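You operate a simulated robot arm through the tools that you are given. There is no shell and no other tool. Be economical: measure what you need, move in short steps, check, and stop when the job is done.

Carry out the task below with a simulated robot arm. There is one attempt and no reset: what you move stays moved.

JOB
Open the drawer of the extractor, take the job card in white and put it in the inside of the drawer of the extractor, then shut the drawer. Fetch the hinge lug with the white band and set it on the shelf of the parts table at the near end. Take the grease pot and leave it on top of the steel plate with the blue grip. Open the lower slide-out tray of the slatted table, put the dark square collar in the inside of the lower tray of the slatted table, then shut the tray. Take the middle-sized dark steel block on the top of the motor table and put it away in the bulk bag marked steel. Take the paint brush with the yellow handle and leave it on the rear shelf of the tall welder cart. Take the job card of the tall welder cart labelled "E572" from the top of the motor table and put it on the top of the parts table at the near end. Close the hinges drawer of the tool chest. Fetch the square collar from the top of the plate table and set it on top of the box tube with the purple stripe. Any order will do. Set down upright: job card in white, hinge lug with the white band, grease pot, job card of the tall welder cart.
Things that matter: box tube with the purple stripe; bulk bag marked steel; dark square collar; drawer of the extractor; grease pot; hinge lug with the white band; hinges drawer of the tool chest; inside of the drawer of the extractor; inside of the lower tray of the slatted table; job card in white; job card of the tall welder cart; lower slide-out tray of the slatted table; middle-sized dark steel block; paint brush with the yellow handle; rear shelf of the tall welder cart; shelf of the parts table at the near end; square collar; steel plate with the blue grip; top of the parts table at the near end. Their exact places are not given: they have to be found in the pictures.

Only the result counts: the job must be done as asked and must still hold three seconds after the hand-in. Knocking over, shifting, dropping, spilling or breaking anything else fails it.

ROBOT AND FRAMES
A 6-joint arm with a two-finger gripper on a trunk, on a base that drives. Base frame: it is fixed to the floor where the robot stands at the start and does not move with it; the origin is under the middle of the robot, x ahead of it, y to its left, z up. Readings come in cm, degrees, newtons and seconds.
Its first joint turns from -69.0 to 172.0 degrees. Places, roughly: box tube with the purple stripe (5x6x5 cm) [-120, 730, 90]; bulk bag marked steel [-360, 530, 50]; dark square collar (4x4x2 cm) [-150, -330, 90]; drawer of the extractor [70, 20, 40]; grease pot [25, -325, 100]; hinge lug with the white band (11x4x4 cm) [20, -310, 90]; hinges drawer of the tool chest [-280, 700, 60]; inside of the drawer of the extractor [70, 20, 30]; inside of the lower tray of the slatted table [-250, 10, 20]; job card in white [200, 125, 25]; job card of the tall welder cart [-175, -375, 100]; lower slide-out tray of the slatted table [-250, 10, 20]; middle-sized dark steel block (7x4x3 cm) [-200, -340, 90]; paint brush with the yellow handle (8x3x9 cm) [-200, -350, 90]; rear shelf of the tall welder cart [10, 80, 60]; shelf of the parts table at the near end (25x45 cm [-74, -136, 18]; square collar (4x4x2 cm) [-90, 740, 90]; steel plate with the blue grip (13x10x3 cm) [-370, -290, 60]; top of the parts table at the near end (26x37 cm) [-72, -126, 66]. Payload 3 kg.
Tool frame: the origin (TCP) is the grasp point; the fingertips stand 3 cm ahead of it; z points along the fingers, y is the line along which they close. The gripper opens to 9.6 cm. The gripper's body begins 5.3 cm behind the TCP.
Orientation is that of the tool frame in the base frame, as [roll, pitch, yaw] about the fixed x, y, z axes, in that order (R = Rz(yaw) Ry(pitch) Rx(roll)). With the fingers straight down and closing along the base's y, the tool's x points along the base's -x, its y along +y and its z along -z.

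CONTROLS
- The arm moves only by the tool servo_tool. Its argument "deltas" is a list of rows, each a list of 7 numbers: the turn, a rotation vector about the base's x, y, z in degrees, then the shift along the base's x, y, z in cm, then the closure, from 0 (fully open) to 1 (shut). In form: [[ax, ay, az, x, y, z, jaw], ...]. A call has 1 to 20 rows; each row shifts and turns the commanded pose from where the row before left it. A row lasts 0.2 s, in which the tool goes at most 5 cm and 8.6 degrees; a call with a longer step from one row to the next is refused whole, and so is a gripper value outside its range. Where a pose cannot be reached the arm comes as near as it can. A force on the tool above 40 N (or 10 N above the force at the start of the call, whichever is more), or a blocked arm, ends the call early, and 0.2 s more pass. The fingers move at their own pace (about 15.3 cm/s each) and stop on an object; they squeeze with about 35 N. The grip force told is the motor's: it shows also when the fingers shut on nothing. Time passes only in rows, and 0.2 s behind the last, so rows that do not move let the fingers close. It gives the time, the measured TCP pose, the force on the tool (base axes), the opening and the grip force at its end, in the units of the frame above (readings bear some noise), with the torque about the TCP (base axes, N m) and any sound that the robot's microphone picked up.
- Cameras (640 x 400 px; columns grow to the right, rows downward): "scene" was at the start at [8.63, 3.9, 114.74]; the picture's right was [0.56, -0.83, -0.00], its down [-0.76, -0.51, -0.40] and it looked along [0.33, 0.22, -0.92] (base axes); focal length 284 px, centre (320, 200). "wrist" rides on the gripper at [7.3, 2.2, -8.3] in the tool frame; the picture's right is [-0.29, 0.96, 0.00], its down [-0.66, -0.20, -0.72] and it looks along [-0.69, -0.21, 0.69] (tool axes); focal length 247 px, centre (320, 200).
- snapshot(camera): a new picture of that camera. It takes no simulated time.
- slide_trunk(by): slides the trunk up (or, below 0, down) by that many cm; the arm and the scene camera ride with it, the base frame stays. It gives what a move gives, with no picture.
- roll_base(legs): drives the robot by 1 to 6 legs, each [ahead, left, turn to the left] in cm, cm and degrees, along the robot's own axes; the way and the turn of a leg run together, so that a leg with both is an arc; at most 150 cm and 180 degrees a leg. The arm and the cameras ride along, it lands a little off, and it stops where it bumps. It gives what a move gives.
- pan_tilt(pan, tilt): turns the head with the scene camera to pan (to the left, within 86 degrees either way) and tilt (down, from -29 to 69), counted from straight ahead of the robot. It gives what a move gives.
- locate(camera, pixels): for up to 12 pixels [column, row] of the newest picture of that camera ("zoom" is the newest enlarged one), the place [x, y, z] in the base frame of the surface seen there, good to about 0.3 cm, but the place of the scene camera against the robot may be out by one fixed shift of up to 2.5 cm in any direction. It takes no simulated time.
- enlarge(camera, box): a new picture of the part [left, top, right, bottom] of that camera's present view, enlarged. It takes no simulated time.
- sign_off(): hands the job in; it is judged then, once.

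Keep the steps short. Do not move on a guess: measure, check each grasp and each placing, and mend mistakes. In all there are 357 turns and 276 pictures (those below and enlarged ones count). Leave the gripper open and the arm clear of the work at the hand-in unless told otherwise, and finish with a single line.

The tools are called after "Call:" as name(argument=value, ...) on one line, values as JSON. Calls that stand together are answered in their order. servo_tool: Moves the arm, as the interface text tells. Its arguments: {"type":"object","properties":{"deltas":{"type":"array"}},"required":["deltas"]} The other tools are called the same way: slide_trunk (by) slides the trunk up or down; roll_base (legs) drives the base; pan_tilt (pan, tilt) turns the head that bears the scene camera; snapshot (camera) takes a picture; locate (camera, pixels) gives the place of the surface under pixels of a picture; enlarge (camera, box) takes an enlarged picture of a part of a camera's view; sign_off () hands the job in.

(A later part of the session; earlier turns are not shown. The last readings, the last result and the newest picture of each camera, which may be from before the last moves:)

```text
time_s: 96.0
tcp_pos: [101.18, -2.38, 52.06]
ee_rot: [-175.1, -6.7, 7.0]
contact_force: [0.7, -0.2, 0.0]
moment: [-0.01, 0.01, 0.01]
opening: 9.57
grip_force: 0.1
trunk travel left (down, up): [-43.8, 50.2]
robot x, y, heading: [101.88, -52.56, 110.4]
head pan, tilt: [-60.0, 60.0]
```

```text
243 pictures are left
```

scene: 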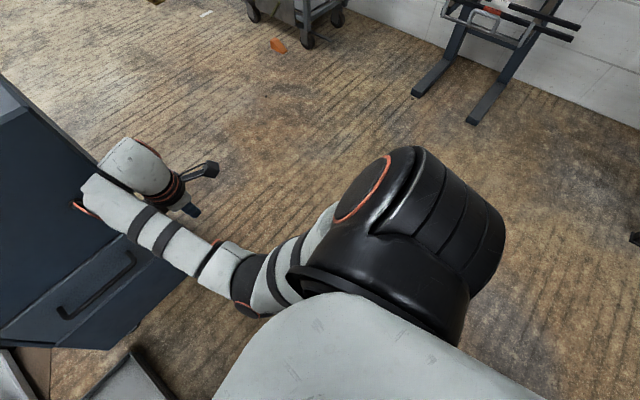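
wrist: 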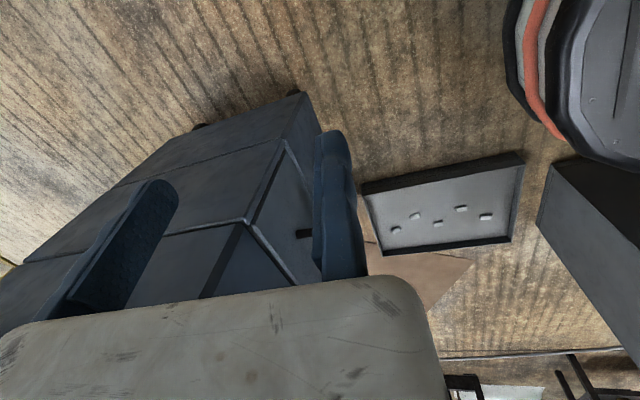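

Call:
servo_tool(deltas=[[-5, 0, -6, 4, 0, 0, 0], [0, 6, -5, 4, 0, 0, 0], [0, 0, -7, 4, 0, 0, 0], [0, 0, -7, 4, -1, 0, 0], [0, 0, -7, 4, -2, 0, 0], [0, 0, -7, 4, -2, 0, 0], [0, 0, -7, 4, -2, 0, 0], [0, 0, -7, 4, -2, 0, 0], [0, 0, -7, 4, -3, 0, 0], [0, 0, 0, 4, -3, 0, 0], [0, 0, 0, 4, -3, 0, 0], [0, 0, 0, 4, -3, 0, 0], [0, 0, 0, 0, 0, 0, 0]])

Call:
snapshot(camera="scene")

```text
time_s: 98.8
tcp_pos: [121.45, -15.51, 49.28]
ee_rot: [-177.5, 1.0, -49.8]
contact_force: [-0.8, 0.4, 0.2]
moment: [-0.05, -0.01, 0.0]
opening: 9.6
grip_force: 0.0
out of reach, approached as far as the arm can: row 7, 8, 9, 10, 11, 12
trunk travel left (down, up): [-43.8, 50.2]
robot x, y, heading: [101.63, -52.36, 110.9]
head pan, tilt: [-60.0, 60.0]
```

```text
242 pictures are left
```

scene: 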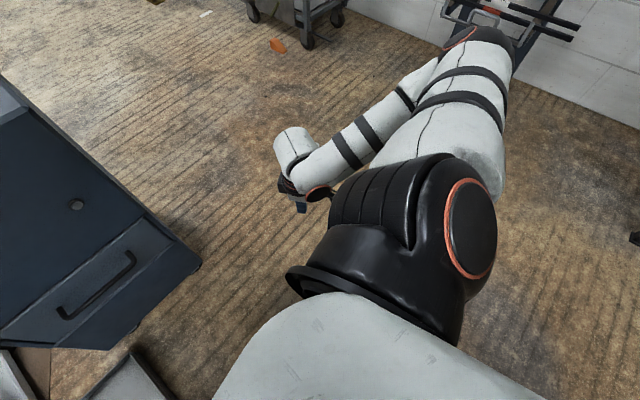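

The shoulder's upright axis is at the robot's front right. I measure where it is.

Call:
locate(camera="scene", pixels=[[420, 170], [400, 180], [330, 270], [440, 300], [470, 40], [510, 60], [430, 70], [295, 150], [360, 140]])

```text
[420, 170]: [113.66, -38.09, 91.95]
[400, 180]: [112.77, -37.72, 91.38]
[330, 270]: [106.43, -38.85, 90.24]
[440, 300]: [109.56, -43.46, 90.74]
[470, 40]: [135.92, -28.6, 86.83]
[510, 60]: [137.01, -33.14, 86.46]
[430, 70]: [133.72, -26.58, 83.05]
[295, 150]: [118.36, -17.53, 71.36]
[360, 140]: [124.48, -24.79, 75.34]
```

The axis is at about robot-frame (8,−12), and the arm has flipped into another posture with the elbow out. I test whether it can now reach left/ahead.

Call:
servo_tool(deltas=[[0, 0, 0, -3, 3, 0.5, 0], [0, 0, 0, -4, 2, 0.5, 0], [0, 0, 0, -4, 2, 0.5, 0], [0, 0, 0, -4, 1, 0.5, 0], [0, 0, 0, -4, 1, 0.5, 0], [0, 0, 0, -4, 1, 0, 0], [0, 0, 0, -4, 0, 0, 0], [0, 0, 0, -3, 0, 0, 0], [0, 0, 0, 0, 0, 0, 0]])

Call:
snapshot(camera="scene")

```text
time_s: 100.8
tcp_pos: [110.37, -13.21, 53.26]
ee_rot: [-177.5, 1.1, -49.8]
contact_force: [-0.7, -0.3, 0.1]
moment: [0.01, 0.0, -0.01]
opening: 9.6
grip_force: 0.0
out of reach, approached as far as the arm can: row 3, 4, 5, 6, 7, 8
trunk travel left (down, up): [-43.8, 50.2]
robot x, y, heading: [101.21, -52.14, 110.5]
head pan, tilt: [-60.0, 60.0]
```

```text
241 pictures are left
```

scene: 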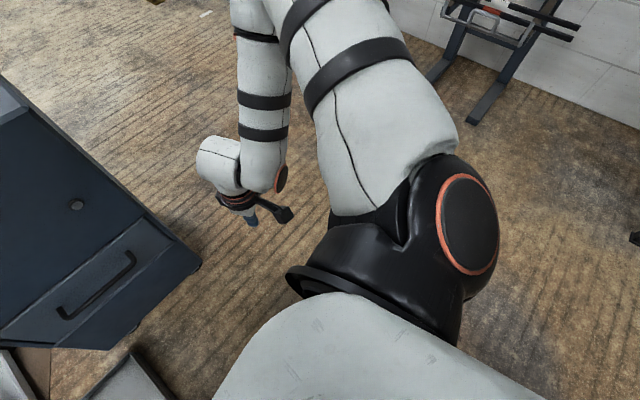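

I test the ahead-right sector at larger radius: robot-frame (37,−46).

Call:
servo_tool(deltas=[[0, 0, 0, 2, 4, 0, 0], [0, 0, 0, 2, 4, 0, 0], [0, 0, 0, 4, 2, 0, 0], [0, 0, 0, 4, 2, 0, 0], [0, 0, 0, 4, 0, 0, 0], [0, 0, 0, 4, 0, 0, 0], [0, 0, 0, 0, 0, 0, 0]])

Call:
snapshot(camera="scene")

```text
time_s: 102.4
tcp_pos: [130.71, -1.89, 53.16]
ee_rot: [-177.4, 1.1, -49.9]
contact_force: [1.1, -0.2, -0.7]
moment: [0.0, 0.01, -0.01]
opening: 9.59
grip_force: 0.0
out of reach, approached as far as the arm can: row 2
trunk travel left (down, up): [-43.8, 50.2]
robot x, y, heading: [101.8, -52.31, 110.2]
head pan, tilt: [-60.0, 60.0]
```

```text
240 pictures are left
```

scene: 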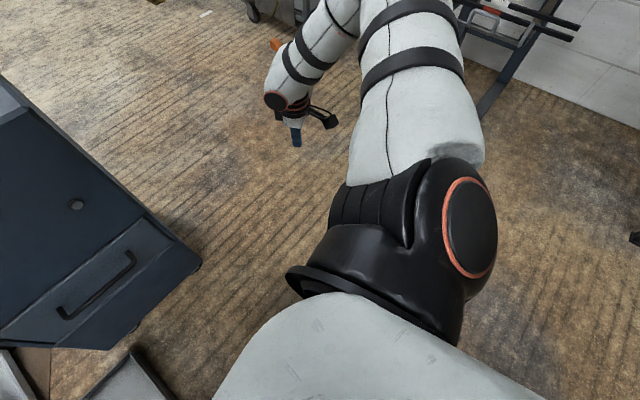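

Now the elbow is up, like a normal bench arm. I test an arc to the left at this radius.

Call:
servo_tool(deltas=[[0, 0, 0, -3.7, 1.5, 0, 0], [0, 0, 0, -3.7, 1.5, 0, 0], [0, 0, 0, -3.7, 1.5, 0, 0], [0, 0, 0, -3.7, 1.5, 0, 0], [0, 0, 0, -3.5, -0.2, 0, 0], [0, 0, 0, -3.5, -0.2, 0, 0], [0, 0, 0, -3.5, -0.3, 0, 0], [0, 0, 0, -3.5, -0.3, 0, 0], [0, 0, 0, 0, 0, 0, 0]])

Call:
snapshot(camera="scene")

```text
time_s: 104.4
tcp_pos: [113.39, -7.34, 54.58]
ee_rot: [-177.5, 1.2, -49.8]
contact_force: [0.4, 0.3, 0.0]
moment: [-0.02, 0.01, -0.04]
opening: 9.6
grip_force: 0.0
out of reach, approached as far as the arm can: row 3, 4, 5, 6, 7, 8
trunk travel left (down, up): [-43.8, 50.2]
robot x, y, heading: [101.96, -52.42, 110.6]
head pan, tilt: [-60.0, 60.0]
```

```text
239 pictures are left
```

scene: 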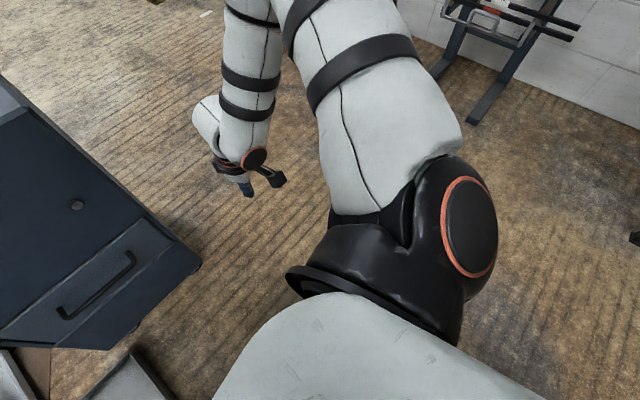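

Left limit again (about −40° azimuth). So the natural workspace is the robot's right side. I test the right: robot-frame (0,−55).

Call:
servo_tool(deltas=[[0, 0, 0, 4, 1, 0, 0], [0, 0, 0, 4, 1, 0, 0], [0, 0, 0, 4, 0, 0, 0], [0, 0, 0, 4, -2, 0, 0], [0, 0, 0, 4, -3, 0, 0], [0, 0, 0, 4, -3, 0, 0], [0, 0, 0, 4, -4, 0, 0], [0, 0, 0, 4, -4, 0, 0], [0, 0, 0, 4, -4, 0, 0], [0, 0, 0, 3, -4, 0, 0], [0, 0, 0, 0, -4, 0, 0], [0, 0, 0, 0, 0, 0, 0]])

Call:
pan_tilt(pan=-86, tilt=55)

Call:
snapshot(camera="scene")

```text
refused: row 7 steps farther than a row can; nothing moved
```

```text
time_s: 105.3
tcp_pos: [113.44, -7.49, 54.66]
ee_rot: [-177.5, 1.2, -49.9]
contact_force: [1.4, -0.2, 0.0]
moment: [0.0, -0.02, -0.01]
opening: 9.57
grip_force: 0.2
trunk travel left (down, up): [-43.8, 50.2]
robot x, y, heading: [101.97, -52.4, 110.5]
head pan, tilt: [-85.9, 55.0]
```

```text
238 pictures are left
```

scene: 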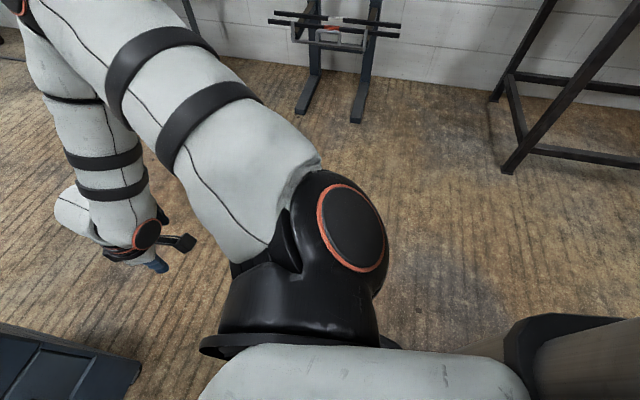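

Call:
servo_tool(deltas=[[0, 0, 0, 4, 1, 0, 0], [0, 0, 0, 4, 1, 0, 0], [0, 0, 0, 4, 0, 0, 0], [0, 0, 0, 4, -2, 0, 0], [0, 0, 0, 4, -2.5, 0, 0], [0, 0, 0, 4, -2.5, 0, 0], [0, 0, 0, 3.5, -3, 0, 0], [0, 0, 0, 3.5, -3, 0, 0], [0, 0, 0, 3, -3.5, 0, 0], [0, 0, 0, 3, -3.5, 0, 0], [0, 0, 0, 2, -4, 0, 0], [0, 0, 0, 0, -4, 0, 0], [0, 0, 0, 0, 0, 0, 0]])

Call:
snapshot(camera="scene")

```text
time_s: 108.1
tcp_pos: [126.81, -6.09, 54.43]
ee_rot: [-177.5, 0.8, -49.8]
contact_force: [0.9, -1.2, 0.3]
moment: [-0.04, -0.02, 0.0]
opening: 9.58
grip_force: 0.0
out of reach, approached as far as the arm can: row 4, 5, 6, 7, 8, 9, 10, 11, 12
trunk travel left (down, up): [-43.8, 50.2]
robot x, y, heading: [101.54, -52.42, 110.4]
head pan, tilt: [-85.9, 55.0]
```

```text
237 pictures are left
```

scene: 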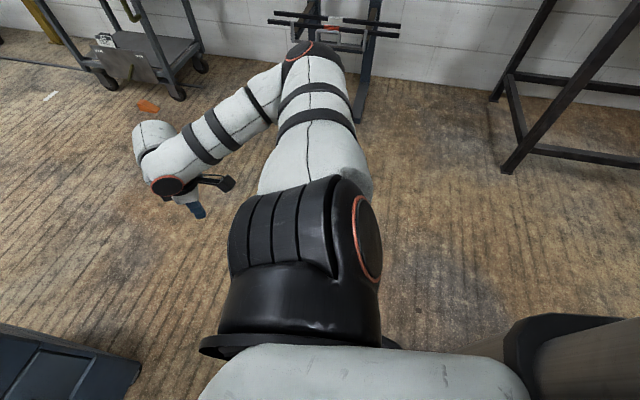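

The refusal may come from the fixed tool yaw. I turn the tool yaw clockwise here by 64°, then try to the right again.

Call:
servo_tool(deltas=[[0, 0, -8, 0, 0, 0, 0], [0, 0, -8, 0, 0, 0, 0], [0, 0, -8, 0, 0, 0, 0], [0, 0, -8, 0, 0, 0, 0], [0, 0, -8, 0, 0, 0, 0], [0, 0, -8, 0, 0, 0, 0], [0, 0, -8, 0, 0, 0, 0], [0, 0, -8, 0, 0, 0, 0], [0, 0, 0, 0, 0, 0, 0], [0, 0, 0, 4, -1, 0, 0], [0, 0, 0, 4, -2, 0, 0], [0, 0, 0, 3, -3, 0, 0], [0, 0, 0, 3, -3, 0, 0], [0, 0, 0, 3, -3, 0, 0], [0, 0, 0, 0, 0, 0, 0]])

Call:
snapshot(camera="scene")

```text
time_s: 111.3
tcp_pos: [128.03, -6.65, 53.99]
ee_rot: [-177.5, 1.1, -113.9]
contact_force: [0.3, -0.1, -0.2]
moment: [-0.01, 0.02, 0.01]
opening: 9.62
grip_force: 0.1
out of reach, approached as far as the arm can: row 10, 11, 12, 13, 14
trunk travel left (down, up): [-43.8, 50.2]
robot x, y, heading: [101.56, -52.55, 110.2]
head pan, tilt: [-85.9, 55.0]
```

```text
236 pictures are left
```

scene: 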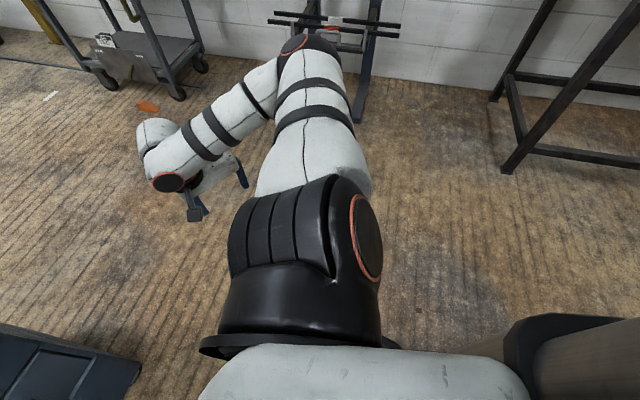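

I think the arm is side-mounted, its first axis pointing level to the robot's right. I locate flange, shoulder cap, elbow and wrist points to model it.

Call:
locate(camera="scene", pixels=[[204, 350], [396, 347], [300, 338], [368, 240], [235, 240], [300, 190], [292, 44], [310, 62], [335, 60], [160, 165], [168, 183], [190, 215]])

```text
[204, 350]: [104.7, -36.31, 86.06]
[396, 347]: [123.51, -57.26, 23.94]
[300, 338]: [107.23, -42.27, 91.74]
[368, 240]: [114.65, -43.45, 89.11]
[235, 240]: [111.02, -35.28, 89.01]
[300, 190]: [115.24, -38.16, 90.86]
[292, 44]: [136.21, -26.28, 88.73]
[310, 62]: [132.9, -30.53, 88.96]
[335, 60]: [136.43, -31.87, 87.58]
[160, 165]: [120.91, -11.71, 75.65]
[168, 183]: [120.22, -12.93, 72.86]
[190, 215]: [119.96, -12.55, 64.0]
```

The model fits a side-mounted UR3-like arm: with the elbow out, the planar reach from the shoulder must be 25–48 cm. Best working spot is about 32 cm to the right and 35–57 cm ahead. I step the base back and turn to 150° again, in this elbow-out posture.

Call:
roll_base(legs=[[-9.3, -3.4, 0], [0, 0, 40]])

Call:
servo_tool(deltas=[[0, 0, 8, -3, 1, 0, 0], [0, 0, 8, -3, 0, 0, 0], [0, 0, 8, -3, 0, 0, 0], [0, 0, 8, -3, 0, 0, 0], [0, 0, 8, -3, 0, 0, 0], [0, 0, 8, -1, 0, 0, 0], [0, 0, 8, 0, 0, 0, 0], [0, 0, 8, 0, 0, 0, 0], [0, 0, 8, 0, 0, 0, 0], [0, 0, 8, 0, 0, 0, 0], [0, 0, 5.6, 0, 0, 0, 0], [0, 0, 0, 0, 0, 0, 0]])

Call:
pan_tilt(pan=-40, tilt=55)

Call:
snapshot(camera="scene")

```text
time_s: 114.3
tcp_pos: [99.55, -8.01, 54.0]
ee_rot: [-177.5, 0.9, -74.4]
contact_force: [0.5, 0.4, 0.6]
moment: [-0.04, -0.01, -0.02]
opening: 9.63
grip_force: 0.1
trunk travel left (down, up): [-43.8, 50.2]
robot x, y, heading: [107.92, -59.85, 149.9]
head pan, tilt: [-85.9, 55.0]
```

```text
time_s: 116.9
tcp_pos: [89.7, -8.1, 55.32]
ee_rot: [-177.5, 1.1, 11.3]
contact_force: [0.0, -0.7, -0.4]
moment: [0.01, 0.05, 0.0]
opening: 9.6
grip_force: 0.1
out of reach, approached as far as the arm can: row 4, 5, 6
trunk travel left (down, up): [-43.8, 50.2]
robot x, y, heading: [108.3, -59.79, 149.9]
head pan, tilt: [-85.9, 55.0]
```

```text
time_s: 118.0
tcp_pos: [89.76, -8.11, 55.37]
ee_rot: [-177.4, 1.0, 11.3]
contact_force: [-1.2, 0.8, -0.6]
moment: [0.03, 0.0, -0.03]
opening: 9.59
grip_force: 0.0
trunk travel left (down, up): [-43.8, 50.2]
robot x, y, heading: [107.81, -60.4, 149.6]
head pan, tilt: [-40.0, 55.0]
```

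```text
235 pictures are left
```

scene: 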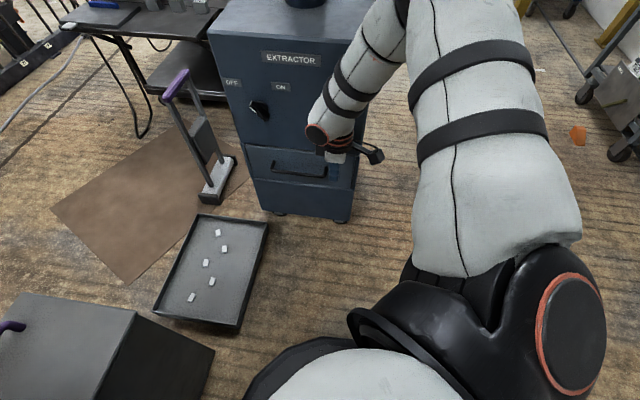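

Likely the first-joint limit; going lower relative to the shoulder relieves it. I lower the tool 6 cm and move in −x toward the handle column.

Call:
servo_tool(deltas=[[0, 0, 0, 0, 0, -3, 0], [0, 0, 0, 0, 0, -3, 0], [0, 0, 0, -3, 0, 0, 0], [0, 0, 0, -3, 0, 0, 0], [0, 0, 0, -3, 0, 0, 0], [0, 0, 0, -2, 0, 0, 0], [0, 0, 0, 0, 0, 0, 0]])

```text
time_s: 119.6
tcp_pos: [89.59, -11.35, 48.43]
ee_rot: [-177.3, 1.0, 11.3]
contact_force: [-0.8, 0.2, -0.4]
moment: [0.02, -0.02, 0.03]
opening: 9.6
grip_force: 0.1
out of reach, approached as far as the arm can: row 2, 3, 4, 5, 6
trunk travel left (down, up): [-43.8, 50.2]
robot x, y, heading: [108.09, -59.83, 149.7]
head pan, tilt: [-40.0, 55.0]
```

I locate arm points in this picture to refine my model (elbow, upper arm, wrist).

Call:
locate(camera="scene", pixels=[[330, 130], [316, 135], [370, 50], [345, 90], [398, 15], [450, 20], [470, 90], [490, 200], [570, 340], [480, 280], [345, 155], [335, 158]])

Call:
pan_tilt(pan=-40, tilt=20)

Call:
snapshot(camera="scene")

```text
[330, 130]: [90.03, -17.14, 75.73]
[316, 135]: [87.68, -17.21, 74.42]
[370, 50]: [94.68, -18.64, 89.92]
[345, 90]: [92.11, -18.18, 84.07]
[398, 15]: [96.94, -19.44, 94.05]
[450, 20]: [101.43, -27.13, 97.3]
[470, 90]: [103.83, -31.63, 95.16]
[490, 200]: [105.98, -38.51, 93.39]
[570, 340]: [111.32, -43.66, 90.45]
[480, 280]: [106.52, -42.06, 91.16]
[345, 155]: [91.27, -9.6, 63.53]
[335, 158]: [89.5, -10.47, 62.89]
```

```text
time_s: 120.6
tcp_pos: [89.45, -11.32, 48.39]
ee_rot: [-177.3, 1.1, 11.2]
contact_force: [0.5, 0.4, -0.8]
moment: [-0.02, -0.02, 0.02]
opening: 9.62
grip_force: 0.1
trunk travel left (down, up): [-43.8, 50.2]
robot x, y, heading: [108.49, -60.17, 149.9]
head pan, tilt: [-40.0, 20.0]
```

```text
234 pictures are left
```

scene: 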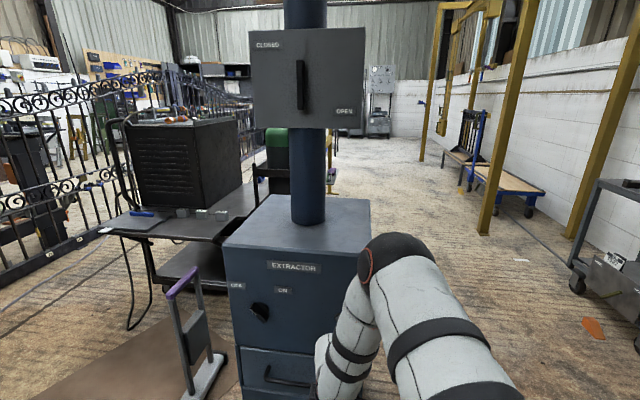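

I test simple directions from here: forward 10 cm along the heading.

Call:
servo_tool(deltas=[[0, 0, 0, -2.6, 1.5, 0, 0], [0, 0, 0, -2.6, 1.5, 0, 0], [0, 0, 0, -2.6, 1.5, 0, 0], [0, 0, 0, 0, 0, 0, 0]])

Call:
servo_tool(deltas=[[0, 0, 0, 0, 0, -3, 0], [0, 0, 0, 0, 0, -3, 0], [0, 0, 0, 0, 0, 0, 0]])

```text
time_s: 121.6
tcp_pos: [89.72, -11.0, 48.42]
ee_rot: [-177.3, 1.1, 11.1]
contact_force: [0.9, -0.8, 0.0]
moment: [0.0, 0.02, -0.01]
opening: 9.6
grip_force: 0.0
out of reach, approached as far as the arm can: row 1, 2, 3
trunk travel left (down, up): [-43.8, 50.2]
robot x, y, heading: [108.31, -60.26, 149.8]
head pan, tilt: [-40.0, 20.0]
```

```text
time_s: 122.4
tcp_pos: [90.15, -11.59, 48.0]
ee_rot: [-177.5, 1.1, 11.2]
contact_force: [0.3, 0.2, 0.5]
moment: [-0.02, -0.02, 0.01]
opening: 9.61
grip_force: 0.1
out of reach, approached as far as the arm can: row 1, 2
trunk travel left (down, up): [-43.8, 50.2]
robot x, y, heading: [108.13, -60.04, 149.8]
head pan, tilt: [-40.0, 20.0]
```

It cannot go lower or farther here, so I lower the trunk 15 cm and raise the tool relative to the shoulder, then test forward.

Call:
slide_trunk(by=-15)

Call:
servo_tool(deltas=[[0, 0, 0, 0, 0, 4, 0], [0, 0, 0, 0, 0, 4, 0], [0, 0, 0, 0, 0, 4, 0], [0, 0, 0, 0, 0, 4, 0], [0, 0, 0, 0, 0, 0, 0]])

Call:
servo_tool(deltas=[[0, 0, 0, -2.6, 1, 0, 0], [0, 0, 0, -2.6, 1, 0, 0], [0, 0, 0, -2.6, 1, 0, 0], [0, 0, 0, 0, 0, 0, 0]])

```text
time_s: 124.2
tcp_pos: [90.21, -11.74, 33.07]
ee_rot: [-177.4, 1.0, 11.2]
contact_force: [0.5, 0.0, -0.3]
moment: [0.0, 0.05, 0.0]
opening: 9.59
grip_force: 0.1
trunk travel left (down, up): [-28.8, 65.2]
robot x, y, heading: [108.02, -59.77, 149.9]
head pan, tilt: [-40.0, 20.0]
```

```text
time_s: 125.4
tcp_pos: [90.26, -11.41, 49.08]
ee_rot: [-177.5, 1.0, 11.2]
contact_force: [0.4, 0.1, -0.9]
moment: [-0.02, 0.0, 0.01]
opening: 9.61
grip_force: 0.0
trunk travel left (down, up): [-28.8, 65.2]
robot x, y, heading: [108.35, -60.08, 149.7]
head pan, tilt: [-40.0, 20.0]
```

```text
time_s: 126.4
tcp_pos: [88.1, -8.4, 49.14]
ee_rot: [-177.5, 1.0, 11.3]
contact_force: [-0.4, -0.5, 0.1]
moment: [-0.01, 0.01, -0.01]
opening: 9.6
grip_force: 0.2
out of reach, approached as far as the arm can: row 1, 2, 3
trunk travel left (down, up): [-28.8, 65.2]
robot x, y, heading: [108.17, -59.88, 149.6]
head pan, tilt: [-40.0, 20.0]
```

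I drive back 25 cm into free space for a short reach survey.

Call:
roll_base(legs=[[-25, 0, 0]])

Call:
servo_tool(deltas=[[0, 0, 0, 1.5, 2.6, 0, 0], [0, 0, 0, 1.5, 2.6, 0, 0], [0, 0, 0, 1.5, 2.6, 0, 0], [0, 0, 0, 1.5, 2.6, 0, 0], [0, 0, 0, 0, 0, 0, 0]])

Call:
servo_tool(deltas=[[0, 0, 0, 1.5, 2.6, 0, 0], [0, 0, 0, 1.5, 2.6, 0, 0], [0, 0, 0, 1.5, 2.6, 0, 0], [0, 0, 0, 1.5, 2.6, 0, 0], [0, 0, 0, 0, 0, 0, 0]])

Call:
pan_tilt(pan=-60, tilt=45)

Call:
snapshot(camera="scene")

```text
time_s: 128.2
tcp_pos: [110.34, -21.13, 49.12]
ee_rot: [-177.4, 1.0, 11.1]
contact_force: [0.9, -0.1, 0.4]
moment: [-0.01, -0.01, 0.0]
opening: 9.58
grip_force: 0.0
trunk travel left (down, up): [-28.8, 65.2]
robot x, y, heading: [130.21, -72.95, 149.9]
head pan, tilt: [-40.0, 20.0]
```

```text
time_s: 129.4
tcp_pos: [116.37, -10.64, 49.1]
ee_rot: [-177.4, 1.1, 11.0]
contact_force: [-1.1, -0.2, 0.3]
moment: [0.01, 0.0, 0.05]
opening: 9.59
grip_force: 0.1
trunk travel left (down, up): [-28.8, 65.2]
robot x, y, heading: [130.5, -72.67, 149.7]
head pan, tilt: [-40.0, 20.0]
```

```text
time_s: 130.6
tcp_pos: [122.73, -2.8, 50.13]
ee_rot: [-177.3, 1.1, 11.0]
contact_force: [-0.2, -0.2, 0.1]
moment: [-0.04, 0.01, 0.03]
opening: 9.55
grip_force: 0.1
out of reach, approached as far as the arm can: row 3, 4
trunk travel left (down, up): [-28.8, 65.2]
robot x, y, heading: [130.24, -72.91, 149.8]
head pan, tilt: [-40.0, 20.0]
```

```text
time_s: 131.5
tcp_pos: [122.75, -2.66, 50.12]
ee_rot: [-177.3, 1.0, 11.0]
contact_force: [0.7, 0.6, 0.6]
moment: [-0.01, -0.05, 0.01]
opening: 9.61
grip_force: 0.1
trunk travel left (down, up): [-28.8, 65.2]
robot x, y, heading: [130.01, -72.62, 149.8]
head pan, tilt: [-60.0, 45.0]
```

```text
233 pictures are left
```

scene: 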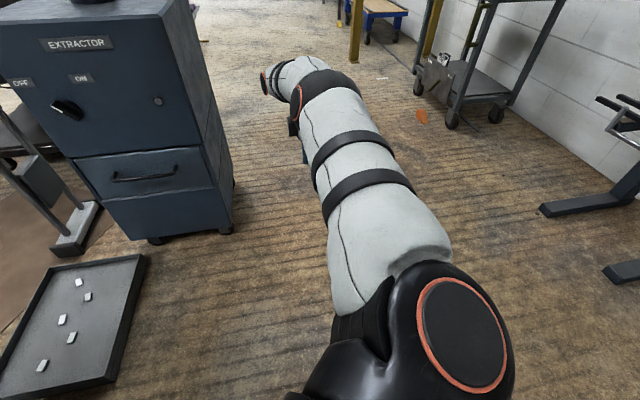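

The arm is now stretched fully to the right-front. I test sweeping left at nearly full radius.

Call:
servo_tool(deltas=[[0, 0, 0, -2, -3, 0, 0], [0, 0, 0, -3.57, -2.47, 0, 0], [0, 0, 0, -3.57, -2.47, 0, 0], [0, 0, 0, -3.57, -2.47, 0, 0], [0, 0, 0, -3.57, -2.47, 0, 0], [0, 0, 0, 0, 0, 0, 0]])

Call:
snapshot(camera="scene")

```text
time_s: 132.9
tcp_pos: [110.19, -15.95, 50.19]
ee_rot: [-177.4, 1.0, 11.0]
contact_force: [0.2, -0.1, 0.3]
moment: [0.05, -0.01, 0.02]
opening: 9.6
grip_force: 0.0
out of reach, approached as far as the arm can: row 4, 5
trunk travel left (down, up): [-28.8, 65.2]
robot x, y, heading: [130.46, -72.62, 149.6]
head pan, tilt: [-60.0, 45.0]
```

```text
232 pictures are left
```

scene: 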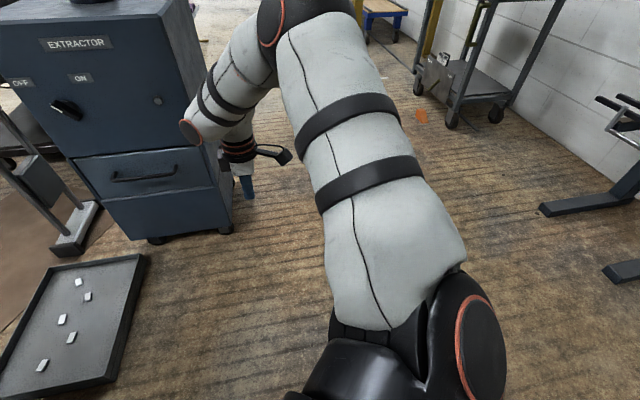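

The left limit differs by elbow posture (elbow-up stops at −52°; the start posture, elbow-down, goes farther left). I stretch out and sweep left at full stretch to get back to the elbow-down posture.

Call:
servo_tool(deltas=[[0, 0, 0, 0, 3.9, 0, 0], [0, 0, 0, 0, 3.9, 0, 0], [0, 0, 0, 0, 3.9, 0, 0], [0, 0, 0, -3.3, -1.7, 0, 0], [0, 0, 0, -3.3, -1.7, 0, 0], [0, 0, 0, -3.3, -1.7, 0, 0], [0, 0, 0, -3.3, -1.7, 0, 0], [0, 0, 0, -2.8, -2.5, 0, 0], [0, 0, 0, -2.8, -2.5, 0, 0], [0, 0, 0, -2.8, -2.5, 0, 0], [0, 0, 0, -2.8, -2.5, 0, 0], [0, 0, 0, 0, 0, 0, 0]])

Call:
snapshot(camera="scene")

```text
time_s: 135.5
tcp_pos: [110.63, -24.92, 50.44]
ee_rot: [-177.3, 1.2, 11.0]
contact_force: [0.5, 1.1, -1.0]
moment: [0.02, -0.02, 0.03]
opening: 9.58
grip_force: 0.0
out of reach, approached as far as the arm can: row 1, 2, 3, 4, 5, 6, 7, 8, 9, 10, 11
trunk travel left (down, up): [-28.8, 65.2]
robot x, y, heading: [130.15, -72.47, 149.9]
head pan, tilt: [-60.0, 45.0]
```

```text
231 pictures are left
```

scene: 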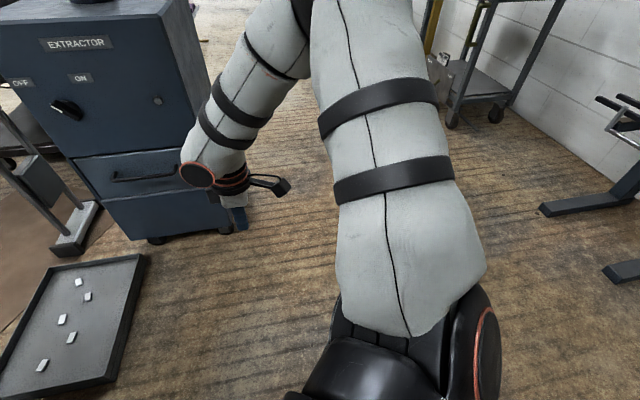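

I keep the elbow-up posture and use the base to place the arm's wedge on the handle: turn to 170°, then shift to (115,−54).

Call:
roll_base(legs=[[0, 0, 20.2], [17, -14, 0]])

Call:
servo_tool(deltas=[[0, 0, -6.5, 0, 0, 0, 0], [0, 0, -6.5, 0, 0, 0, 0], [-2.5, -0.5, -6.5, 0, 0, 0, 0], [0, 0, 0, 0, 0, 0, 0]])

Call:
snapshot(camera="wrist")

```text
time_s: 138.3
tcp_pos: [81.32, -17.42, 50.44]
ee_rot: [-177.4, 1.2, 31.1]
contact_force: [-0.6, -1.0, -0.3]
moment: [0.02, 0.01, -0.02]
opening: 9.59
grip_force: 0.0
trunk travel left (down, up): [-28.8, 65.2]
robot x, y, heading: [116.3, -56.05, 169.7]
head pan, tilt: [-60.0, 45.0]
```

```text
time_s: 139.3
tcp_pos: [81.69, -17.23, 50.45]
ee_rot: [-179.8, 1.4, 11.5]
contact_force: [0.2, -0.1, 0.0]
moment: [0.02, 0.0, 0.02]
opening: 9.61
grip_force: 0.0
trunk travel left (down, up): [-28.8, 65.2]
robot x, y, heading: [116.12, -55.91, 169.6]
head pan, tilt: [-60.0, 45.0]
```

```text
230 pictures are left
```

wrist: 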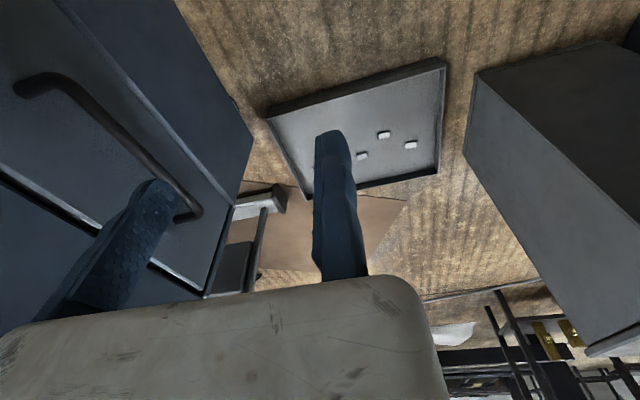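

The handle is well visible. I locate points on it with the wrist camera (pixels along the bar).

Call:
locate(camera="wrist", pixels=[[75, 85], [100, 108], [120, 130], [140, 155], [165, 178], [185, 205], [50, 75], [30, 85], [190, 215], [150, 60], [60, 120]])

```text
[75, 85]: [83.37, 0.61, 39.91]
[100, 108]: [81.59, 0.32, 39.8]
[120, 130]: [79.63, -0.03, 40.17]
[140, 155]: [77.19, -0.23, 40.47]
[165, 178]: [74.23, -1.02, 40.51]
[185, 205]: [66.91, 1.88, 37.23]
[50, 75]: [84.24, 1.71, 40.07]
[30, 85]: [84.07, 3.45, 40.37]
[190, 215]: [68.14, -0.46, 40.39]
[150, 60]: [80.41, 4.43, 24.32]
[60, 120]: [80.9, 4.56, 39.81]
```

Bar centre at x=79 is ≈(79, 0.4, 40). I tilt the tool 18°, pre-close to 3 cm, and go to 8 cm above the bar.

Call:
servo_tool(deltas=[[5.88, 1.22, 0, 0, 0, 0, 0.69], [5.88, 1.22, 0, 0, 0, 0, 0.69], [5.88, 1.22, 0, 0, 0, 0, 0.69], [0, 0, 0, -0.6, 4, 0, 0.69], [0, 0, 0, -0.6, 4, 0, 0.69], [0, 0, 0, -0.5, 4, -1, 0.69], [0, 0, 0, -0.5, 3, -1, 0.69], [0, 0, 0, 0, 0, 0, 0.69]])

Call:
snapshot(camera="wrist")

```text
time_s: 140.9
tcp_pos: [79.47, -3.88, 48.7]
ee_rot: [-162.3, 1.2, 11.9]
contact_force: [1.5, -11.2, 2.4]
moment: [1.18, 0.04, -0.14]
opening: 2.98
grip_force: 0.0
trunk travel left (down, up): [-28.8, 65.2]
robot x, y, heading: [116.35, -55.53, 169.6]
head pan, tilt: [-60.0, 45.0]
stopped in row 7: the force on the tool passed its limit at 67 N (the readings are from after the stop); the commanded pose is now the measured one
```

```text
229 pictures are left
```

wrist: 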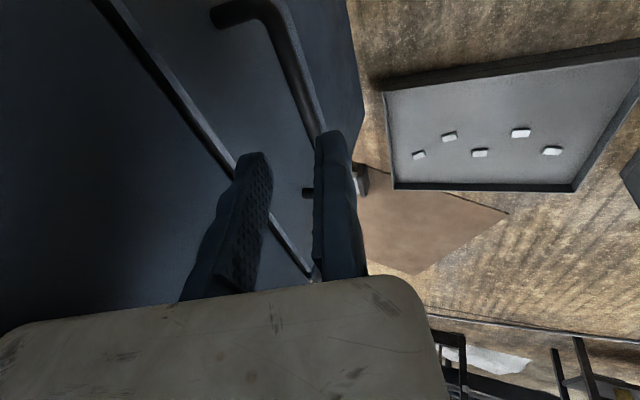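

Contact at ~10 cm above the TCP, on the gripper body. I look with the scene camera.

Call:
pan_tilt(pan=-40, tilt=45)

Call:
enlarge(camera="scene", box=[80, 40, 400, 240])

```text
time_s: 141.7
tcp_pos: [79.34, -3.87, 48.7]
ee_rot: [-162.4, 1.1, 11.8]
contact_force: [3.4, -23.5, 1.7]
moment: [1.93, 0.23, -0.38]
opening: 2.99
grip_force: 0.1
trunk travel left (down, up): [-28.8, 65.2]
robot x, y, heading: [116.22, -56.01, 169.7]
head pan, tilt: [-40.0, 45.0]
```

```text
2.00 times, centred on (240, 140) of scene
```

zoom: 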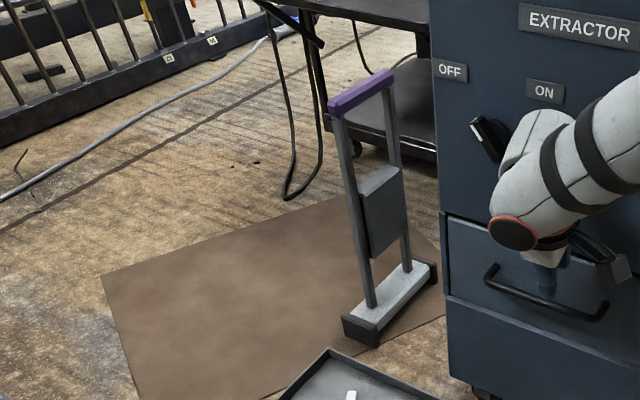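

The white wrist link, not the gripper, pokes toward the face. I back the base off 10 cm in −y and check that knob/face are fine; then I will use a 45° tilt in the arm's plane.

Call:
roll_base(legs=[[-2, 10, 0], [0, 0, -10]])

Call:
enlarge(camera="scene", box=[80, 20, 400, 220])

```text
time_s: 143.6
tcp_pos: [89.19, -8.12, 48.47]
ee_rot: [-162.4, 1.2, 1.7]
contact_force: [0.1, -0.4, 0.4]
moment: [-0.01, -0.01, -0.01]
opening: 2.98
grip_force: 0.0
trunk travel left (down, up): [-28.8, 65.2]
robot x, y, heading: [116.64, -65.82, 159.4]
head pan, tilt: [-40.0, 45.0]
```

```text
2.00 times, centred on (240, 120) of scene
```

zoom: 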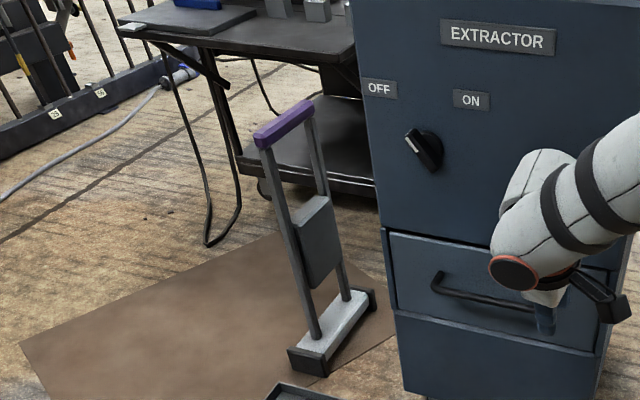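

Knob unchanged. I set yaw and tilt to 45° here.

Call:
servo_tool(deltas=[[0, 0, 5, 0.5, 1, 0, 0.69], [0, 0, 5, 0.5, 1, 0, 0.69], [6.6, 1.37, 0, 0, 0, 0, 0.69], [6.6, 1.37, 0, 0, 0, 0, 0.69], [6.6, 1.37, 0, 0, 0, 0, 0.69], [6.6, 1.37, 0, 0, 0, 0, 0.69], [0, 0, 0, 0, 0, 0, 0.69]])

Call:
snapshot(camera="wrist")

Call:
enlarge(camera="scene", box=[120, 40, 480, 265])

```text
time_s: 145.2
tcp_pos: [90.22, -6.24, 48.5]
ee_rot: [-135.4, 1.1, 12.2]
contact_force: [0.1, -0.2, -0.6]
moment: [-0.03, 0.0, -0.03]
opening: 2.99
grip_force: 0.1
trunk travel left (down, up): [-28.8, 65.2]
robot x, y, heading: [116.33, -65.77, 159.7]
head pan, tilt: [-40.0, 45.0]
```

```text
226 pictures are left
```

wrist: 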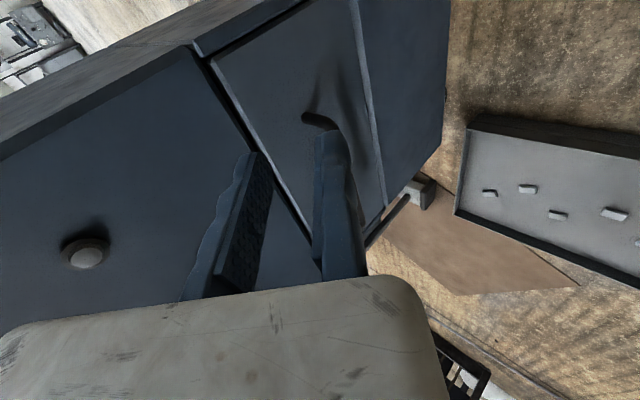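

```text
1.78 times, centred on (300, 152) of scene
```

zoom: 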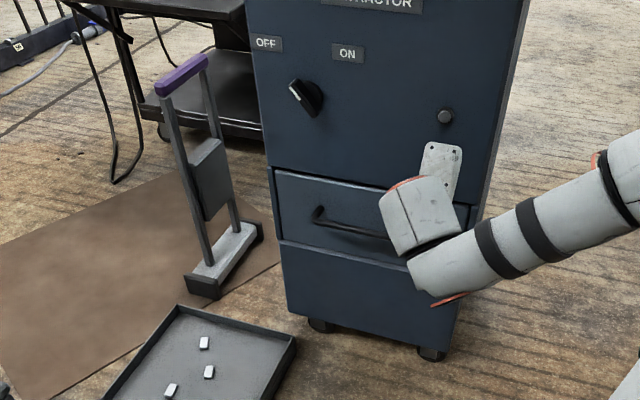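

The 45° pose works with plenty of clearance. I shift the base −9 cm in x to line up with the bar at x≈80.

Call:
roll_base(legs=[[8.6, 3.2, 0]])

Call:
snapshot(camera="wrist")

```text
time_s: 146.3
tcp_pos: [81.18, -6.09, 48.5]
ee_rot: [-135.4, 1.0, 12.2]
contact_force: [0.1, -0.6, 0.3]
moment: [-0.01, 0.03, -0.03]
opening: 2.99
grip_force: 0.1
trunk travel left (down, up): [-28.8, 65.2]
robot x, y, heading: [107.14, -65.82, 159.6]
head pan, tilt: [-40.0, 45.0]
```

```text
224 pictures are left
```

wrist: 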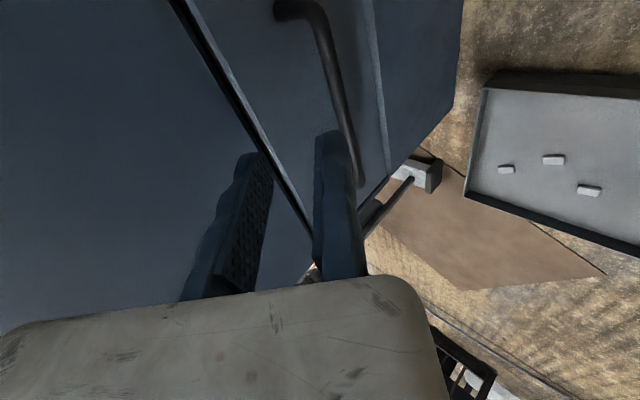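

Call:
servo_tool(deltas=[[0, 0, 0, 0.2, -1, -1, 0.6], [0, 0, 0, -0.3, 1.5, -1.6, 0.6], [0, 0, 0, -0.3, 1.5, -1.6, 0.6], [0, 0, 0, -0.3, 1.5, -1.6, 0.6], [0, 0, 0, 0, 0, 0, 0.6]])

Call:
snapshot(camera="wrist")

```text
time_s: 147.5
tcp_pos: [80.29, -2.71, 42.53]
ee_rot: [-135.4, 1.0, 12.3]
contact_force: [-0.5, 0.2, 0.1]
moment: [0.02, 0.02, 0.0]
opening: 3.85
grip_force: 0.0
trunk travel left (down, up): [-28.8, 65.2]
robot x, y, heading: [107.07, -65.6, 159.8]
head pan, tilt: [-40.0, 45.0]
```

```text
223 pictures are left
```

wrist: 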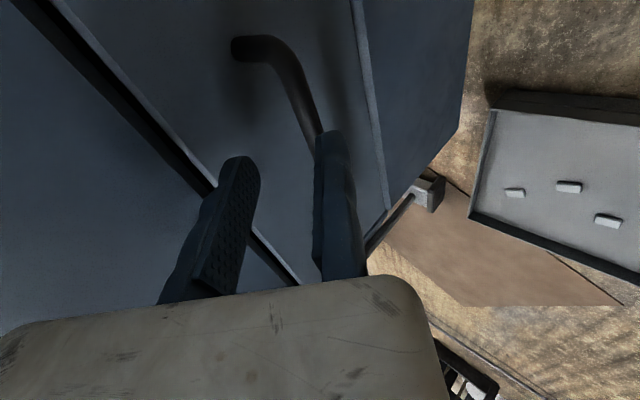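

Call:
locate(camera="wrist", pixels=[[290, 85], [300, 105], [307, 120], [297, 95], [280, 60]])

```text
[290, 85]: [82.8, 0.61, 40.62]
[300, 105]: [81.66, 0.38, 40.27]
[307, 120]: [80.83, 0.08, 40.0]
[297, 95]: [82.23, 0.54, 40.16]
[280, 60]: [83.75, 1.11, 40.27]
```

Aligned. I advance 3.6 cm along the tool and close on the bar.

Call:
servo_tool(deltas=[[0, 0, 0, -0.25, 1.25, -1.25, 0.6], [0, 0, 0, -0.25, 1.25, -1.25, 0.6], [0, 0, 0, 0, 0, 0, 0.6], [0, 0, 0, 0, 0, 0, 1], [0, 0, 0, 0, 0, 0, 1], [0, 0, 0, 0, 0, 0, 1]])

```text
time_s: 148.9
tcp_pos: [80.32, -1.03, 40.77]
ee_rot: [-135.9, 1.0, 12.5]
contact_force: [-1.9, -34.1, -17.0]
moment: [-0.45, -0.81, -0.61]
opening: 1.15
grip_force: 45.2
out of reach, approached as far as the arm can: row 2
trunk travel left (down, up): [-28.8, 65.2]
robot x, y, heading: [107.24, -65.83, 159.9]
head pan, tilt: [-40.0, 45.0]
```

Gripped (opening 1.15). I pull with the base, 10 cm along the drawer's outward normal.

Call:
roll_base(legs=[[-5.3, 8.5, 0]])

Call:
snapshot(camera="wrist")

```text
time_s: 150.0
tcp_pos: [82.11, -10.38, 40.66]
ee_rot: [-135.7, 1.0, 12.3]
contact_force: [2.0, -1.0, -18.0]
moment: [-0.23, -0.21, 0.08]
opening: 1.15
grip_force: 44.4
trunk travel left (down, up): [-28.8, 65.2]
robot x, y, heading: [109.47, -75.77, 159.8]
head pan, tilt: [-40.0, 45.0]
```

```text
222 pictures are left
```

wrist: 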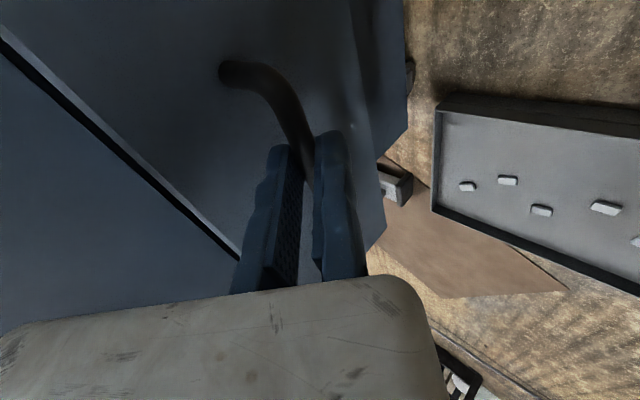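

The drawer follows. I pull 11 cm more.

Call:
roll_base(legs=[[-5.8, 9.4, 0]])

Call:
pan_tilt(pan=-30, tilt=40)

Call:
snapshot(camera="scene")

```text
time_s: 151.2
tcp_pos: [84.25, -21.26, 40.67]
ee_rot: [-135.8, 1.0, 12.4]
contact_force: [-8.8, -1.9, -15.9]
moment: [-0.28, 0.18, 0.4]
opening: 1.15
grip_force: 44.9
trunk travel left (down, up): [-28.8, 65.2]
robot x, y, heading: [111.76, -86.47, 159.9]
head pan, tilt: [-40.0, 45.0]
```

```text
time_s: 151.9
tcp_pos: [84.28, -21.32, 40.75]
ee_rot: [-135.8, 1.0, 12.3]
contact_force: [-3.5, -2.0, -13.7]
moment: [-0.2, -0.28, -0.1]
opening: 1.17
grip_force: 45.6
trunk travel left (down, up): [-28.8, 65.2]
robot x, y, heading: [111.76, -86.49, 159.8]
head pan, tilt: [-30.0, 40.0]
```

```text
221 pictures are left
```

scene: 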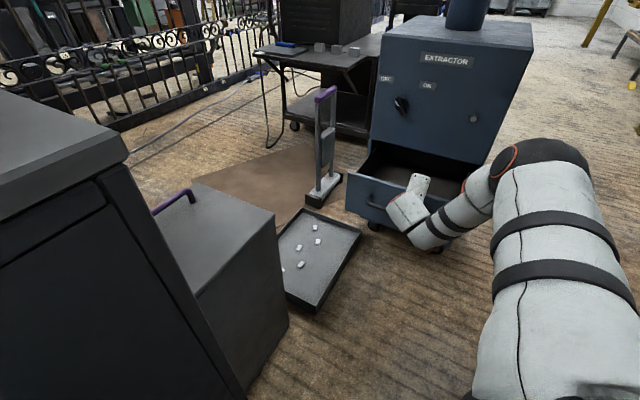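

The drawer is open ~20 cm. I open the fingers and retreat along the tool axis.

Call:
servo_tool(deltas=[[0, 0, 0, 0, 0, 0, 0.6], [0, 0, 0, 0, 0, 0, 0.6], [0, 0, 0, 0.3, -1.4, 1.4, 0.6], [0, 0, 0, 0.3, -1.4, 1.4, 0.6], [0, 0, 0, 0.3, -1.4, 1.4, 0.6], [0, 0, 0, 0, 0, 2, 0.6], [0, 0, 0, 0, 0, 2, 0.6], [0, 0, 0, 0, 0, 0, 0.6]])

Call:
snapshot(camera="wrist")

```text
time_s: 153.7
tcp_pos: [85.28, -25.47, 49.23]
ee_rot: [-135.5, 1.0, 12.4]
contact_force: [0.5, 0.4, 0.0]
moment: [-0.01, 0.01, -0.02]
opening: 3.84
grip_force: 0.0
trunk travel left (down, up): [-28.8, 65.2]
robot x, y, heading: [111.77, -86.44, 160.2]
head pan, tilt: [-30.0, 40.0]
```

```text
220 pictures are left
```

wrist: 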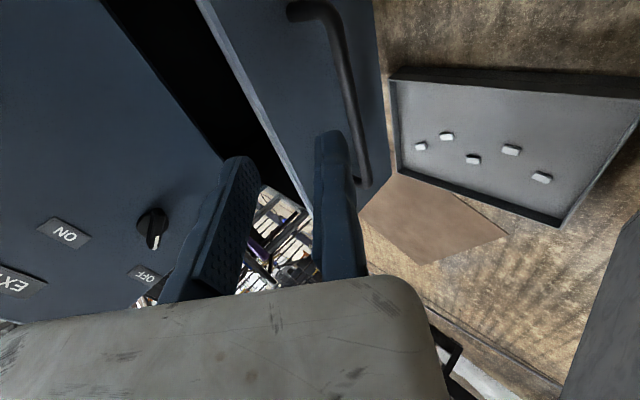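

Clear. I back away in +x, turn to face +y, and drive up to (142,4) to view the trolley.

Call:
roll_base(legs=[[-28.2, -10.3, 0], [0, 0, -70], [90, 0, 0]])

Call:
pan_tilt(pan=-20, tilt=25)

Call:
snapshot(camera="scene")

```text
time_s: 163.1
tcp_pos: [186.45, 50.15, 49.2]
ee_rot: [-135.5, 1.0, -56.2]
contact_force: [0.3, -0.3, 0.2]
moment: [-0.01, 0.01, -0.02]
opening: 3.83
grip_force: 0.0
trunk travel left (down, up): [-28.8, 65.2]
robot x, y, heading: [139.62, 3.57, 91.2]
head pan, tilt: [-30.0, 40.0]
```

```text
time_s: 163.8
tcp_pos: [186.52, 50.11, 49.27]
ee_rot: [-135.5, 0.9, -56.2]
contact_force: [0.0, 0.6, -0.3]
moment: [-0.01, 0.02, -0.01]
opening: 3.84
grip_force: 0.1
trunk travel left (down, up): [-28.8, 65.2]
robot x, y, heading: [139.48, 3.61, 91.1]
head pan, tilt: [-20.0, 25.0]
```

```text
219 pictures are left
```

scene: 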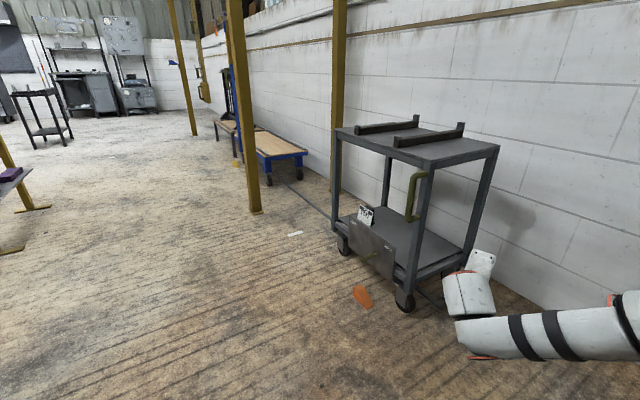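

Call:
enlarge(camera="scene", box=[310, 100, 530, 320])

Call:
locate(camera="zoom", pixels=[[160, 213], [150, 232], [170, 205], [75, 60], [345, 115], [545, 85], [90, 195], [330, 300], [420, 245], [160, 260], [310, 160], [110, 270]])

```text
1.82 times, centred on (420, 210) of scene
```

zoom: 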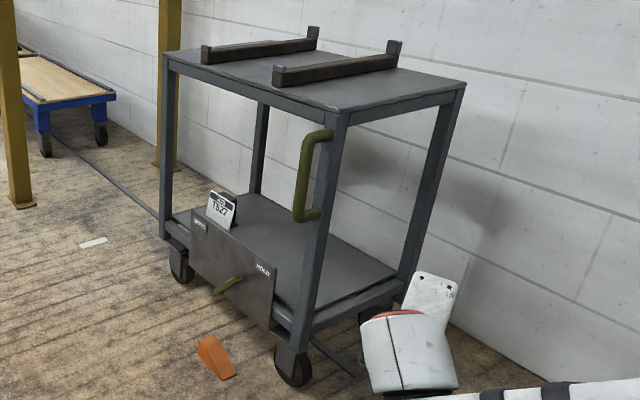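

```text
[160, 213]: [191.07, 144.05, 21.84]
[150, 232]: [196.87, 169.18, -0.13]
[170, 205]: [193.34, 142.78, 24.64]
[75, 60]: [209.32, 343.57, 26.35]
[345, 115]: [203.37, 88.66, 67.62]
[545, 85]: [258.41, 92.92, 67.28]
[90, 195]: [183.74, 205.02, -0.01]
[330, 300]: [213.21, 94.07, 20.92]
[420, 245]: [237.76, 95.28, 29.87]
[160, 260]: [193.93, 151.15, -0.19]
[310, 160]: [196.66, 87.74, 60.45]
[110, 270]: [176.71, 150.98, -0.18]
```

Call:
locate(camera="zoom", pixels=[[222, 200], [215, 220], [230, 215], [212, 195], [237, 203], [262, 220], [300, 260], [243, 265], [195, 240], [275, 300], [165, 55], [340, 115]])

Call:
enlarge(camera="scene", box=[330, 180, 450, 270])

```text
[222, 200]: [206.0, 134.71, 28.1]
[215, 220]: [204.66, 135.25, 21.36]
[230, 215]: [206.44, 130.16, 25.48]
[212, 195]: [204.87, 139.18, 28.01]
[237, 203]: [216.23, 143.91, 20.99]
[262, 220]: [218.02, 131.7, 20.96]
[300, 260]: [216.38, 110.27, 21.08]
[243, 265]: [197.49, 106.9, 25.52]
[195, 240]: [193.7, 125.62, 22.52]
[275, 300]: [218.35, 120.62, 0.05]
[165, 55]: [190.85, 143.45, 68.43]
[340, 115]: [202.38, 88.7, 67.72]
```

```text
4.44 times, centred on (390, 225) of scene
```

zoom: 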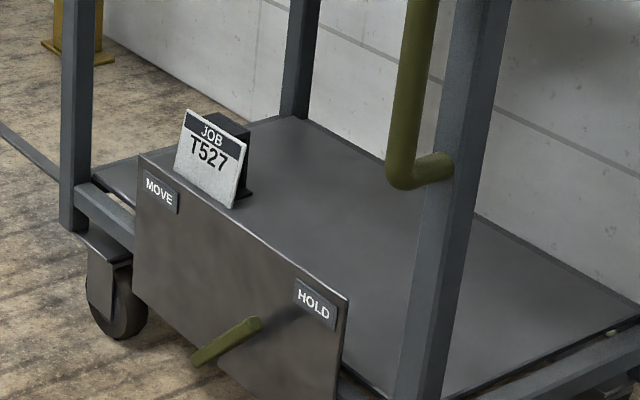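

Call:
locate(camera="zoom", pixels=[[190, 113], [243, 141], [233, 204], [179, 168], [212, 155], [235, 125], [215, 115], [247, 180], [300, 180], [250, 195], [140, 160], [345, 300]])

```text
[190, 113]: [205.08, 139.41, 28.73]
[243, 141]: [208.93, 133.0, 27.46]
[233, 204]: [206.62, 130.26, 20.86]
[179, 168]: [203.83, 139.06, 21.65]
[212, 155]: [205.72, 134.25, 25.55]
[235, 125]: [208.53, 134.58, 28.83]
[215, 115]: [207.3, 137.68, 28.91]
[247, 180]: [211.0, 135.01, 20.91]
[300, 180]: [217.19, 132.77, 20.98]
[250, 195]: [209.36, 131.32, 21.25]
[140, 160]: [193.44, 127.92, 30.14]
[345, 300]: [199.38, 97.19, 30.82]
```

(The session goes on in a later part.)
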